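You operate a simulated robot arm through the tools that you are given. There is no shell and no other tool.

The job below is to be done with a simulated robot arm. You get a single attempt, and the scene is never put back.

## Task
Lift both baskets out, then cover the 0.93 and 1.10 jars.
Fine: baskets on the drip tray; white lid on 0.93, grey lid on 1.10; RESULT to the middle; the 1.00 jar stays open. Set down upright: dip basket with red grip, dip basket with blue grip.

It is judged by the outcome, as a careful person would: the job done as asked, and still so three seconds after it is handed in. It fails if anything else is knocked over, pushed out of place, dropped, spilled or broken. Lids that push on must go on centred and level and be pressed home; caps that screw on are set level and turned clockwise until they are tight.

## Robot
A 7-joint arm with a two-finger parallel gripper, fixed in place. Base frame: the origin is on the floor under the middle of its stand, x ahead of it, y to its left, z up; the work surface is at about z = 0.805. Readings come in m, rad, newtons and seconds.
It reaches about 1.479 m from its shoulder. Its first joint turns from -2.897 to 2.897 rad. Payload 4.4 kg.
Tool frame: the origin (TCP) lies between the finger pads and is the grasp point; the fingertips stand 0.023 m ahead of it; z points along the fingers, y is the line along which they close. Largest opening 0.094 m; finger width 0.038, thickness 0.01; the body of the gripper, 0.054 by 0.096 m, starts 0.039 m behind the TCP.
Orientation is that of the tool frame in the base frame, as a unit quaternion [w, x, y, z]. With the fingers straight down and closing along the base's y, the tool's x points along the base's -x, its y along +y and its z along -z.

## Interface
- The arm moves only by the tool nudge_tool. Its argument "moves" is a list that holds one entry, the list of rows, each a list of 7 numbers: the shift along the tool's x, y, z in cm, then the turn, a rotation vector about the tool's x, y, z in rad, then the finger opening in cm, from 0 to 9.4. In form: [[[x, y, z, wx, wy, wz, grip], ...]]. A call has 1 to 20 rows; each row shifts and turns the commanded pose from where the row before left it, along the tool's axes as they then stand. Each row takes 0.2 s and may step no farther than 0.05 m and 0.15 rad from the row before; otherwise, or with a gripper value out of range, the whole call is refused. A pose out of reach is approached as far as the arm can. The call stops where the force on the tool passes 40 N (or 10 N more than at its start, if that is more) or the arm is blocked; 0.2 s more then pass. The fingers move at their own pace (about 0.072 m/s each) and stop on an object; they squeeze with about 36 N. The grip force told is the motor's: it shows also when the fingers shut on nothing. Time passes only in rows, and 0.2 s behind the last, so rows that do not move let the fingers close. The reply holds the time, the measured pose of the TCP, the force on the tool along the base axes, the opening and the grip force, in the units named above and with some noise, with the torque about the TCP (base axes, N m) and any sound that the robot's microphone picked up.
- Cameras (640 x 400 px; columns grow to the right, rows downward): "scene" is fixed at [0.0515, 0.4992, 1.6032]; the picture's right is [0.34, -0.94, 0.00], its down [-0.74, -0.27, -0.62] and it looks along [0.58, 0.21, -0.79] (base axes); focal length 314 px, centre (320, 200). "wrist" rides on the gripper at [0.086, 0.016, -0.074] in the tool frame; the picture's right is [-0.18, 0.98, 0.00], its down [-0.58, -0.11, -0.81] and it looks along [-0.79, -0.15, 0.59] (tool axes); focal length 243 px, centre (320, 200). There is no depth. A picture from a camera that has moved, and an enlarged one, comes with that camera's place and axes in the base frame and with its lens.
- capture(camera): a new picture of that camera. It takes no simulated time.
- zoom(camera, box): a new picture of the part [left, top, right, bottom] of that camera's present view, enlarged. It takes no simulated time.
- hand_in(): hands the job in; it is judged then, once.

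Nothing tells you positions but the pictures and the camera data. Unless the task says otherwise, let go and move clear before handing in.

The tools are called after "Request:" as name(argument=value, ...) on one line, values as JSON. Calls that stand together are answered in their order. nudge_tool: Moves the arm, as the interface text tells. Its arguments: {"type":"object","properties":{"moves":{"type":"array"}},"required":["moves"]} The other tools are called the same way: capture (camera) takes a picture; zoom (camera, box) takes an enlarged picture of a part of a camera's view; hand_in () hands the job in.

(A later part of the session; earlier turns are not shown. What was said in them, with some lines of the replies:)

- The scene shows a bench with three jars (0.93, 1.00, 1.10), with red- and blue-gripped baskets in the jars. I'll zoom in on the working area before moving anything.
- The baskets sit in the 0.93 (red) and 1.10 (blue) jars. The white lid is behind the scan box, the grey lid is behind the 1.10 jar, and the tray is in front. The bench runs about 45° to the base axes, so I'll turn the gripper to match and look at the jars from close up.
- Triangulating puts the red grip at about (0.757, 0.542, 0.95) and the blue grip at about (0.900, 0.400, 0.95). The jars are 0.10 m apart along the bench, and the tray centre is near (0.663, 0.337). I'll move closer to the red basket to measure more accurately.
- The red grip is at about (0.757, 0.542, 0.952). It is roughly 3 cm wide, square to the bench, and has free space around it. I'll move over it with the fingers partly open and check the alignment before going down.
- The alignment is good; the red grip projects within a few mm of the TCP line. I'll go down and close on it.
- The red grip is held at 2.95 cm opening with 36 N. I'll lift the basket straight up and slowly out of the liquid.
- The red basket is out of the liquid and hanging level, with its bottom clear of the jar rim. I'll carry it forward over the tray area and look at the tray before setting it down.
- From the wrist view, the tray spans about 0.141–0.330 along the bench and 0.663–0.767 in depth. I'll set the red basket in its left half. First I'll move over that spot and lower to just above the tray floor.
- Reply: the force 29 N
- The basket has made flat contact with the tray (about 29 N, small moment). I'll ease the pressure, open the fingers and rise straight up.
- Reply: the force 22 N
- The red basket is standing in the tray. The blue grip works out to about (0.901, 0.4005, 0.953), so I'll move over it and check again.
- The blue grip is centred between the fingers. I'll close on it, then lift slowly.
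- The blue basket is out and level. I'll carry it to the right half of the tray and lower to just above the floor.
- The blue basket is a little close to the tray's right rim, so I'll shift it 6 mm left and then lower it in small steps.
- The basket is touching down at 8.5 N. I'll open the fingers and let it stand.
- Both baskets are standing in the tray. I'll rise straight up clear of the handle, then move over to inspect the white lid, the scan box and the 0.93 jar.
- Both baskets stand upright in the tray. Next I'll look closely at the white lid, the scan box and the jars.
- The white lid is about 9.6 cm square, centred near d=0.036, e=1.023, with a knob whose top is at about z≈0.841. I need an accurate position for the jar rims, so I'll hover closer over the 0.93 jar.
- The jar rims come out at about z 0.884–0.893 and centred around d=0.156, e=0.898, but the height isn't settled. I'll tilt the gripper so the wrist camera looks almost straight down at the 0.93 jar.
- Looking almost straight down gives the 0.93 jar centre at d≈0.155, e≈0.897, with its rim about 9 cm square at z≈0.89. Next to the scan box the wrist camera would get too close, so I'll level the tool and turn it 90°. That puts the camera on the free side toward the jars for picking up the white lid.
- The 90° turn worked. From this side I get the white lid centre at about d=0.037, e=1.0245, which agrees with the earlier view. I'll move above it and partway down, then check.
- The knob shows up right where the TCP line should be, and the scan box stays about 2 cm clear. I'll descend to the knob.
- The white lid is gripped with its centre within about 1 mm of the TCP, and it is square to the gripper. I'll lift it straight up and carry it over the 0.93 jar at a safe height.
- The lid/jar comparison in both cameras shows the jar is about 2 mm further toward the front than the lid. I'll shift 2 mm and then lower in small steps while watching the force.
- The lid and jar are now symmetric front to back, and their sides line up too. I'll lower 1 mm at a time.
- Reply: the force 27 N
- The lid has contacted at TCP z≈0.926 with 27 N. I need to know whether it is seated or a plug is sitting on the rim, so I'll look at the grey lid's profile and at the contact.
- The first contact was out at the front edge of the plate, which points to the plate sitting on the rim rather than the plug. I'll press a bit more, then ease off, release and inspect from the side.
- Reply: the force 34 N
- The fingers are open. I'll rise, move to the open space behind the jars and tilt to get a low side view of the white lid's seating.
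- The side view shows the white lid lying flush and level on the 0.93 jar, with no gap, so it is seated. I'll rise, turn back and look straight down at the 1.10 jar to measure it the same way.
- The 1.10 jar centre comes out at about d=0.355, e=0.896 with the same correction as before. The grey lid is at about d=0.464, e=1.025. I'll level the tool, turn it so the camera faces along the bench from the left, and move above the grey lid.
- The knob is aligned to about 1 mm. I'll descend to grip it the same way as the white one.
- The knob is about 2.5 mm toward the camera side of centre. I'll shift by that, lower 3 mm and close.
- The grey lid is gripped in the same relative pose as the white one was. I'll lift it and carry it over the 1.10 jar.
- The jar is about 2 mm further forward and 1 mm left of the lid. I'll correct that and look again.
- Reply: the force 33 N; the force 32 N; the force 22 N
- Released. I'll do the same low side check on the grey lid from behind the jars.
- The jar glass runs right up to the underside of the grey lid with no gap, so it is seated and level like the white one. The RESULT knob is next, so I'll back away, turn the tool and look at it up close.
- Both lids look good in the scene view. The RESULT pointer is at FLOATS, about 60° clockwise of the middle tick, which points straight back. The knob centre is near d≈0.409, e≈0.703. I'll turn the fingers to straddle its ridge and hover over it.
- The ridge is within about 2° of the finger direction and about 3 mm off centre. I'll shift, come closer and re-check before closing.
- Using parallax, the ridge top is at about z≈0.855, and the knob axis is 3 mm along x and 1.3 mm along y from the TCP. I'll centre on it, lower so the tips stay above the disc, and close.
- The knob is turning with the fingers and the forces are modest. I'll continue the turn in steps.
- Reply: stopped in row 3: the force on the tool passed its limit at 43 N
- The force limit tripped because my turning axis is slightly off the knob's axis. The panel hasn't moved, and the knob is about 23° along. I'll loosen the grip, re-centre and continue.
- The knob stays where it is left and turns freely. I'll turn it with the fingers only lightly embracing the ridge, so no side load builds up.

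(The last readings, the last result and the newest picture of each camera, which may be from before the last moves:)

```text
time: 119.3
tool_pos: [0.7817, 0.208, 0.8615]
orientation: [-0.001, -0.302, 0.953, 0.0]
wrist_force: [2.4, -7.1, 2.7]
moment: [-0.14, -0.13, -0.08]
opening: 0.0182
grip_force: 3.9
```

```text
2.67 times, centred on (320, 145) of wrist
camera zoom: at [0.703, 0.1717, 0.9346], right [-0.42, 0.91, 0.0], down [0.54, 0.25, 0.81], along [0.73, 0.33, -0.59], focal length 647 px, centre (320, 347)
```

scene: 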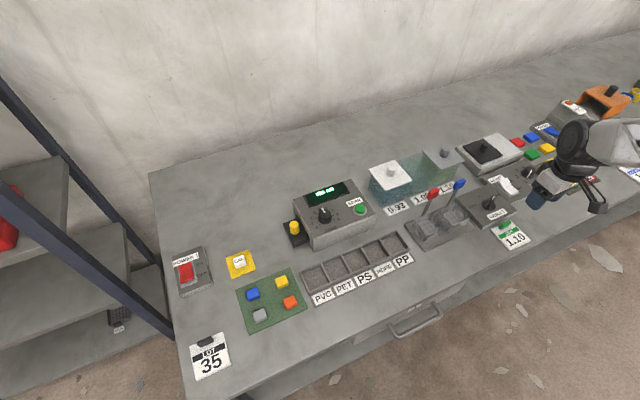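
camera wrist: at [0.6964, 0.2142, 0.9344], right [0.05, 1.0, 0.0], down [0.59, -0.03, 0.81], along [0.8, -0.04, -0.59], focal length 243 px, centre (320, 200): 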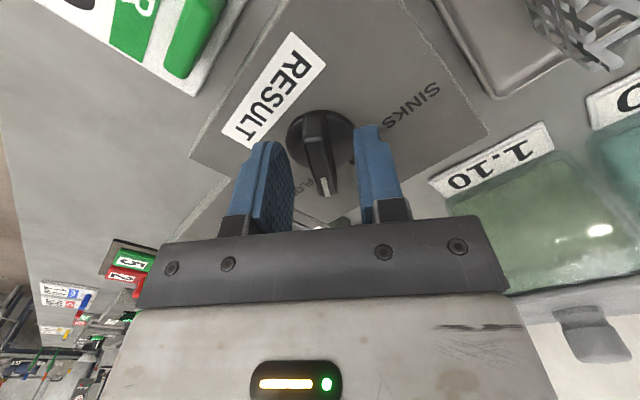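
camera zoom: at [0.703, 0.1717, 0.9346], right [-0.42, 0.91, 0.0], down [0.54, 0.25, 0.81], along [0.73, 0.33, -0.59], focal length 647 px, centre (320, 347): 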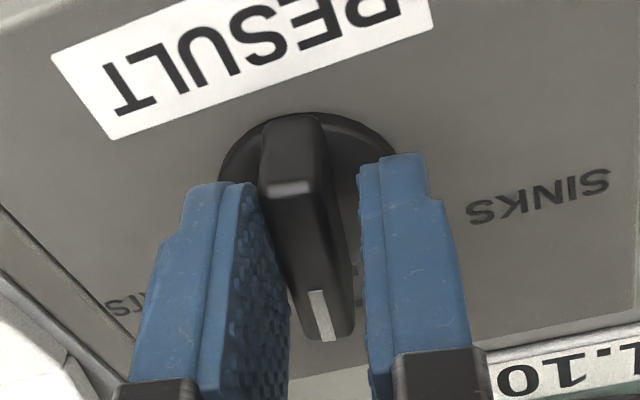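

Request:
nudge_tool(moves=[[[0, -0.15, 0, 0, 0, 0, 1.8], [0, 0, 0, 0, 0, -0.086, 1.8], [0, 0, 0, 0, 0, -0.085, 1.8], [0, 0, 0, 0, 0, 0, 1.8]]])

Request:
zoom(camera="wrist", box=[220, 70, 420, 220])

```text
time: 120.3
tool_pos: [0.7816, 0.2085, 0.861]
orientation: [-0.001, -0.382, 0.924, 0.0]
wrist_force: [1.1, -1.4, 0.2]
moment: [-0.04, -0.02, 0.04]
opening: 0.0187
grip_force: 0.7
```

```text
2.67 times, centred on (320, 145) of wrist
camera zoom: at [0.7112, 0.1579, 0.9342], right [-0.56, 0.83, 0.0], down [0.49, 0.33, 0.81], along [0.67, 0.45, -0.59], focal length 647 px, centre (320, 347)
```

zoom: 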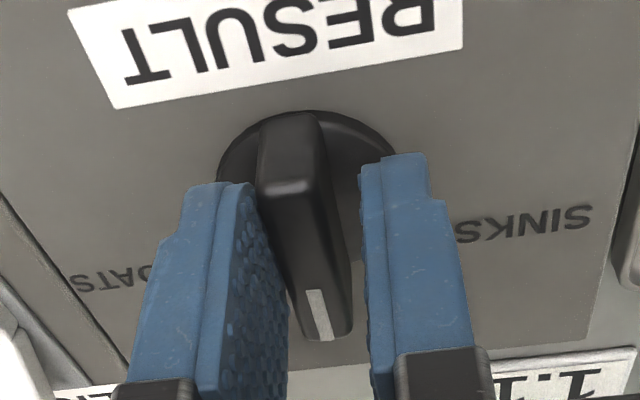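

Request:
nudge_tool(moves=[[[0, -0.2, 0, 0, 0, 0, 2.0], [0, 0, 0, 0, 0, 0, 2.0]]])

Request:
zoom(camera="wrist", box=[220, 70, 420, 220])

```text
time: 120.9
tool_pos: [0.7841, 0.206, 0.86]
orientation: [-0.001, -0.382, 0.924, -0.001]
wrist_force: [-0.3, -0.8, -0.1]
moment: [0.03, 0.03, -0.01]
opening: 0.0199
grip_force: 0.1
```

```text
2.67 times, centred on (320, 145) of wrist
camera zoom: at [0.7128, 0.1568, 0.9345], right [-0.56, 0.83, 0.0], down [0.49, 0.33, 0.81], along [0.67, 0.45, -0.59], focal length 647 px, centre (320, 347)
```

zoom: 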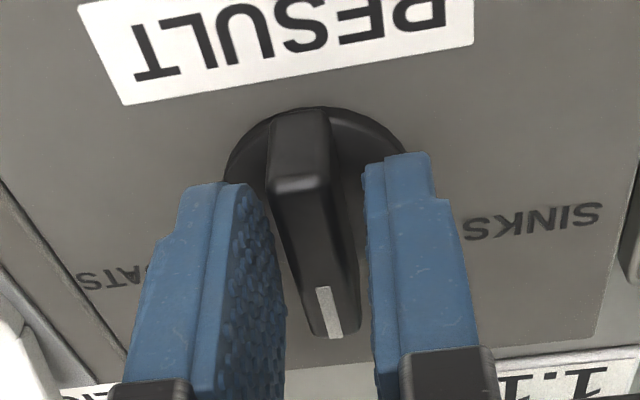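

Request:
nudge_tool(moves=[[[0, 0, 0, 0, 0, 0, 1.5], [0, 0, 0, 0, 0, 0, 1.25], [0, 0, 0, 0, 0, 0, 1.2], [0, 0, 0, 0, 0, 0, 1.2]]])

Request:
zoom(camera="wrist", box=[220, 70, 420, 220])

```text
time: 121.9
tool_pos: [0.7853, 0.2049, 0.8605]
orientation: [0.0, -0.382, 0.924, 0.0]
wrist_force: [4.5, -4.8, -1.0]
moment: [-0.03, -0.12, -0.05]
opening: 0.0149
grip_force: 3.0
```

```text
2.67 times, centred on (320, 145) of wrist
camera zoom: at [0.7128, 0.1567, 0.9345], right [-0.56, 0.83, 0.0], down [0.49, 0.33, 0.81], along [0.67, 0.45, -0.59], focal length 647 px, centre (320, 347)
```

zoom: 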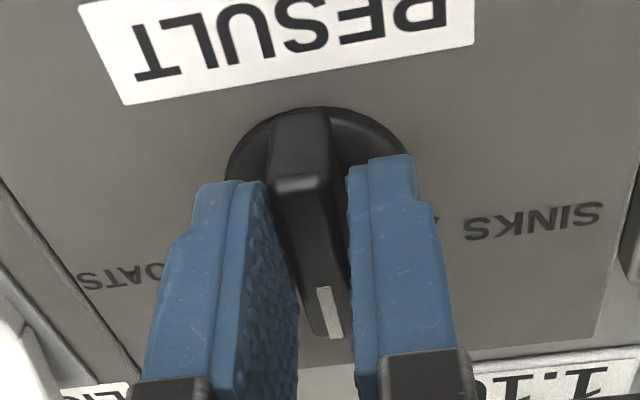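

Request:
nudge_tool(moves=[[[0, -0.1, 0, 0, 0, 0, 1.3], [0, 0, 0, 0, 0, 0, 1.2], [0, 0, 0, 0, 0, 0, 1.1], [0, 0, 0, 0, 0, 0, 1.1]]])

Request:
zoom(camera="wrist", box=[220, 70, 420, 220])

```text
time: 122.9
tool_pos: [0.7846, 0.2058, 0.8602]
orientation: [-0.002, -0.381, 0.924, -0.001]
wrist_force: [4.5, -3.4, 1.1]
moment: [0.01, -0.13, -0.04]
opening: 0.0134
grip_force: 2.8
```

```text
2.67 times, centred on (320, 145) of wrist
camera zoom: at [0.7132, 0.1562, 0.9345], right [-0.56, 0.83, 0.0], down [0.49, 0.33, 0.81], along [0.67, 0.45, -0.59], focal length 647 px, centre (320, 347)
```

zoom: 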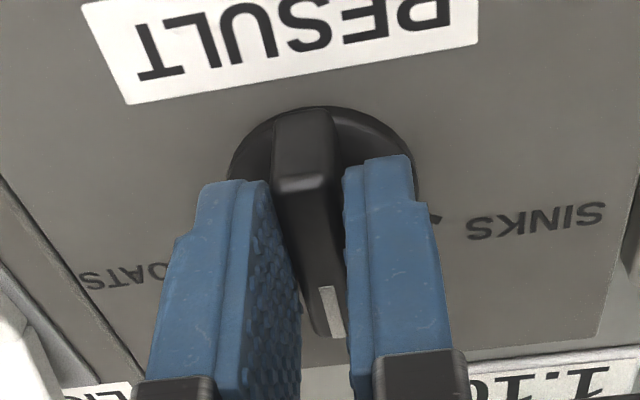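

The pointer should be near the middle. I'll open, rise and measure it against the tick.

Request:
nudge_tool(moves=[[[0, 0, 0, 0, 0, 0, 2.5], [0, 0, 0, 0, 0, 0, 4.5], [0, 0, -2.0, 0, 0, 0, 4.5], [0, 0, -3.0, 0, 0, 0, 4.5], [0, 0, -3.0, 0, 0, 0, 4.5], [0, 0, 0, 0, 0, 0, 4.5]]])

Request:
capture(camera="wrist")

Request:
zoom(camera="wrist", box=[240, 0, 400, 125])

Request:
zoom(camera="scene", box=[450, 175, 530, 225])

```text
time: 124.3
tool_pos: [0.7838, 0.2056, 0.9408]
orientation: [-0.001, -0.382, 0.924, 0.0]
wrist_force: [0.8, -0.1, 0.2]
moment: [0.02, -0.01, -0.02]
opening: 0.0449
grip_force: 0.0
```

```text
taken
camera wrist: at [0.7132, 0.1577, 1.0147], right [-0.56, 0.83, 0.0], down [0.49, 0.33, 0.81], along [0.67, 0.45, -0.59], focal length 243 px, centre (320, 200)
```

wrist: 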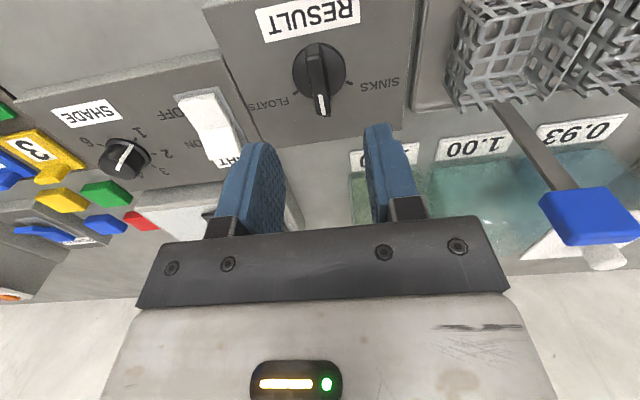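

```text
3.20 times, centred on (320, 62) of wrist
camera zoom: at [0.7132, 0.1577, 1.0147], right [-0.56, 0.83, 0.0], down [0.49, 0.33, 0.81], along [0.67, 0.45, -0.59], focal length 776 px, centre (320, 640)
```

zoom: 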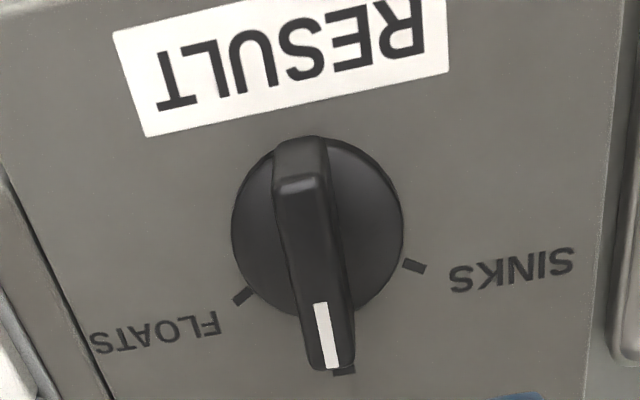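

```text
8.00 times, centred on (490, 200) of scene
camera zoom: at [0.0515, 0.4992, 1.6032], right [0.34, -0.94, 0.0], down [-0.74, -0.27, -0.62], along [0.58, 0.21, -0.79], focal length 2513 px, centre (-1040, 200)
```

zoom: 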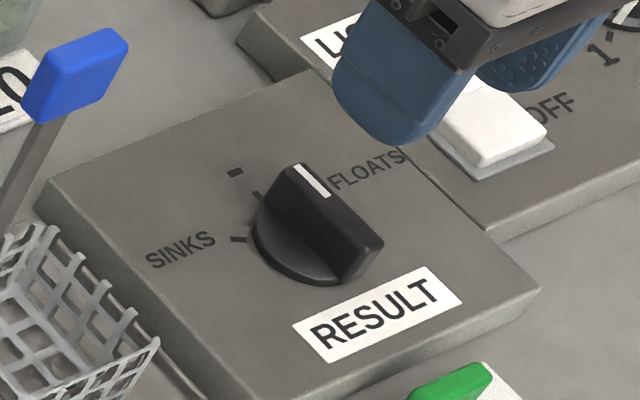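

The pointer now lines up with the middle tick to within about 1–2°. I'll move the arm up and away and inspect the whole scene before handing in.

Request:
nudge_tool(moves=[[[0, 0, -4.0, 0, 0, 0, 5], [0, 0, -4.0, 0, 0, 0, 6], [0, 0, -4.0, 0, 0, 0, 6], [0, 0, -4.0, 0, 0, 0, 6], [0, 0, -4.0, 0, 0, 0, 6], [2, -4.0, 0, 0, 0, 0, 6], [2, -4.0, 0, 0, 0, 0, 6], [2, -4.0, 0, 0, 0, 0, 6], [2, -4.0, 0, 0, 0, 0, 6], [0, 0, 0, 0, 0, 0, 6]]])

Request:
capture(camera="scene")

Request:
zoom(camera="scene", box=[350, 130, 542, 250])

Request:
capture(camera="wrist")

```text
time: 126.5
tool_pos: [0.8426, 0.0376, 1.1421]
orientation: [0.0, -0.382, 0.924, 0.0]
wrist_force: [0.6, 0.0, 0.3]
moment: [0.02, 0.02, -0.04]
opening: 0.06
grip_force: 0.0
```

```text
taken
```

scene: 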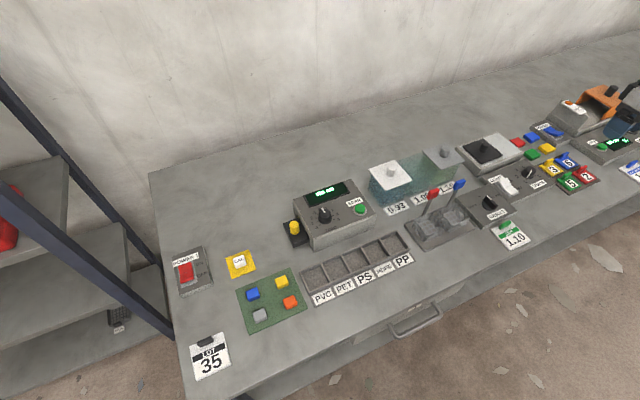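

```text
3.33 times, centred on (446, 190) of scene
camera zoom: at [0.0515, 0.4992, 1.6032], right [0.34, -0.94, 0.0], down [-0.74, -0.27, -0.62], along [0.58, 0.21, -0.79], focal length 1047 px, centre (-100, 233)
```

zoom: 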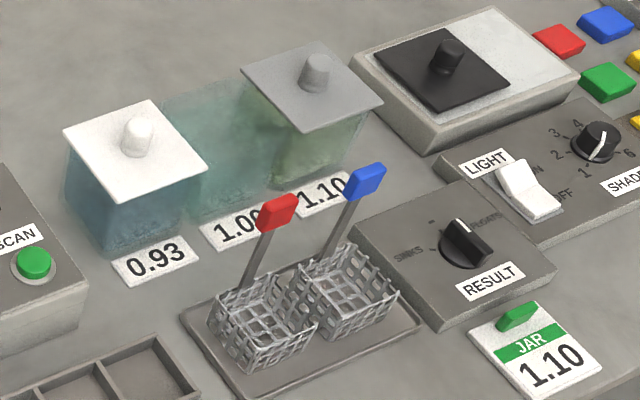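

```text
taken
camera wrist: at [0.7714, -0.012, 1.2159], right [-0.56, 0.83, 0.0], down [0.49, 0.33, 0.81], along [0.67, 0.45, -0.59], focal length 243 px, centre (320, 200)
```

wrist: 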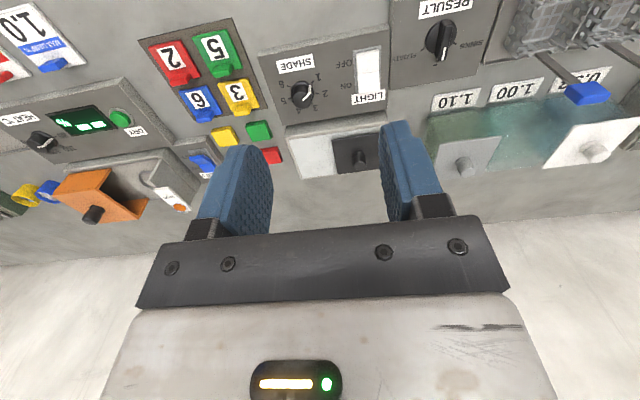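

Request:
zoom(camera="scene", box=[360, 145, 424, 205])

Request:
zoom(camera="scene", box=[414, 135, 478, 190])

Request:
zoom(camera="scene", box=[400, 185, 496, 255])

Request:
zoom(camera="scene", box=[460, 180, 524, 220])

```text
6.67 times, centred on (392, 175) of scene
camera zoom: at [0.0515, 0.4992, 1.6032], right [0.34, -0.94, 0.0], down [-0.74, -0.27, -0.62], along [0.58, 0.21, -0.79], focal length 2094 px, centre (-160, 367)
```

zoom: 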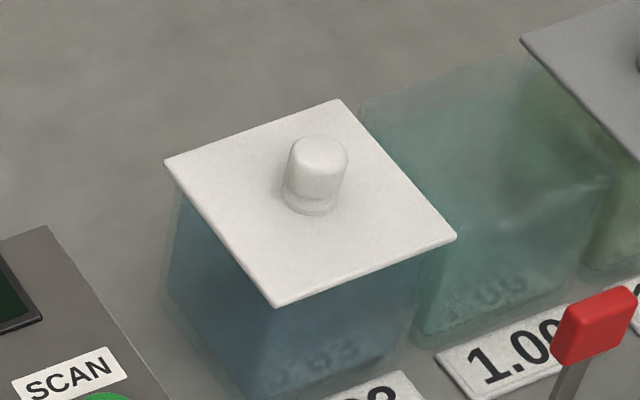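

```text
7.27 times, centred on (446, 162) of scene
camera zoom: at [0.0515, 0.4992, 1.6032], right [0.34, -0.94, 0.0], down [-0.74, -0.27, -0.62], along [0.58, 0.21, -0.79], focal length 2285 px, centre (-596, 473)
```

zoom: 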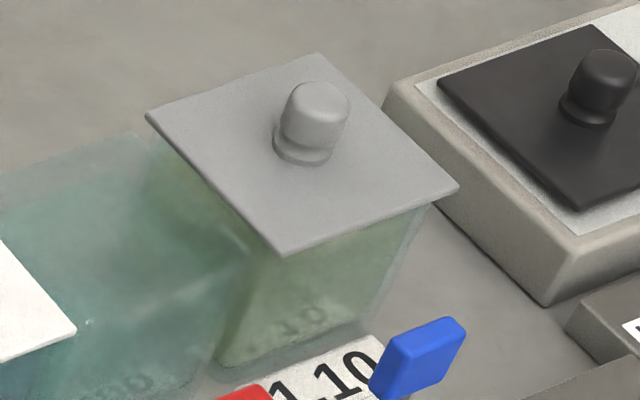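

```text
5.71 times, centred on (448, 220) of scene
camera zoom: at [0.0515, 0.4992, 1.6032], right [0.34, -0.94, 0.0], down [-0.74, -0.27, -0.62], along [0.58, 0.21, -0.79], focal length 1795 px, centre (-411, 86)
```

zoom: 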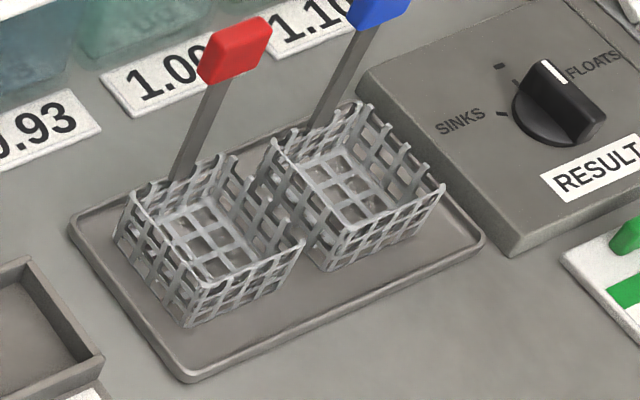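

```text
10.00 times, centred on (492, 200) of scene
camera zoom: at [0.0515, 0.4992, 1.6032], right [0.34, -0.94, 0.0], down [-0.74, -0.27, -0.62], along [0.58, 0.21, -0.79], focal length 3142 px, centre (-1400, 200)
```

zoom: 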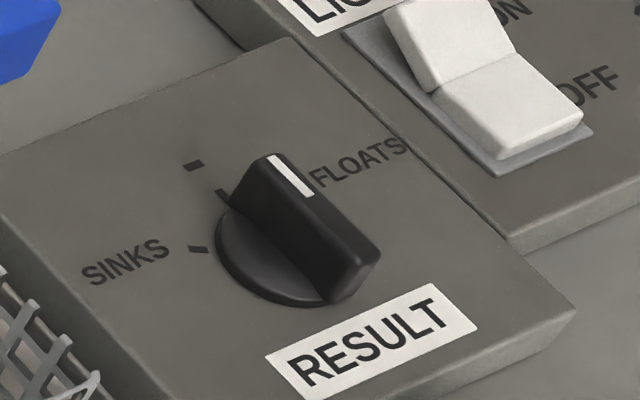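

Everything looks as asked. Both baskets stand upright on the drip tray, the white lid is on 0.93 and the grey lid on 1.10, both level and seated, and 1.00 is still open. RESULT points to the middle and the arm is clear, so I'm handing in.

Request:
hand_in()

```text
The job is handed in.
```

I finished the job and handed it in; no result came back after the hand-in. The final pictures showed:

- **Baskets:** the red-grip and blue-grip baskets are both standing upright on the drip tray.
- **Lids:** the white lid is on the 0.93 jar and the grey lid is on the 1.10 jar. I pressed each down with about 32 N. In low side views both sat level, with no visible gap between lid and glass.
- **1.00 jar:** still open.
- **RESULT:** the pointer is on the middle mark, within about 2°. The first attempt at turning it tripped the force limit (43 N), so I loosened the grip, re-centred and finished the turn. The panel did not move.

I saw nothing else knocked over, moved or spilled. The arm was clear of everything with the gripper open at hand-in.
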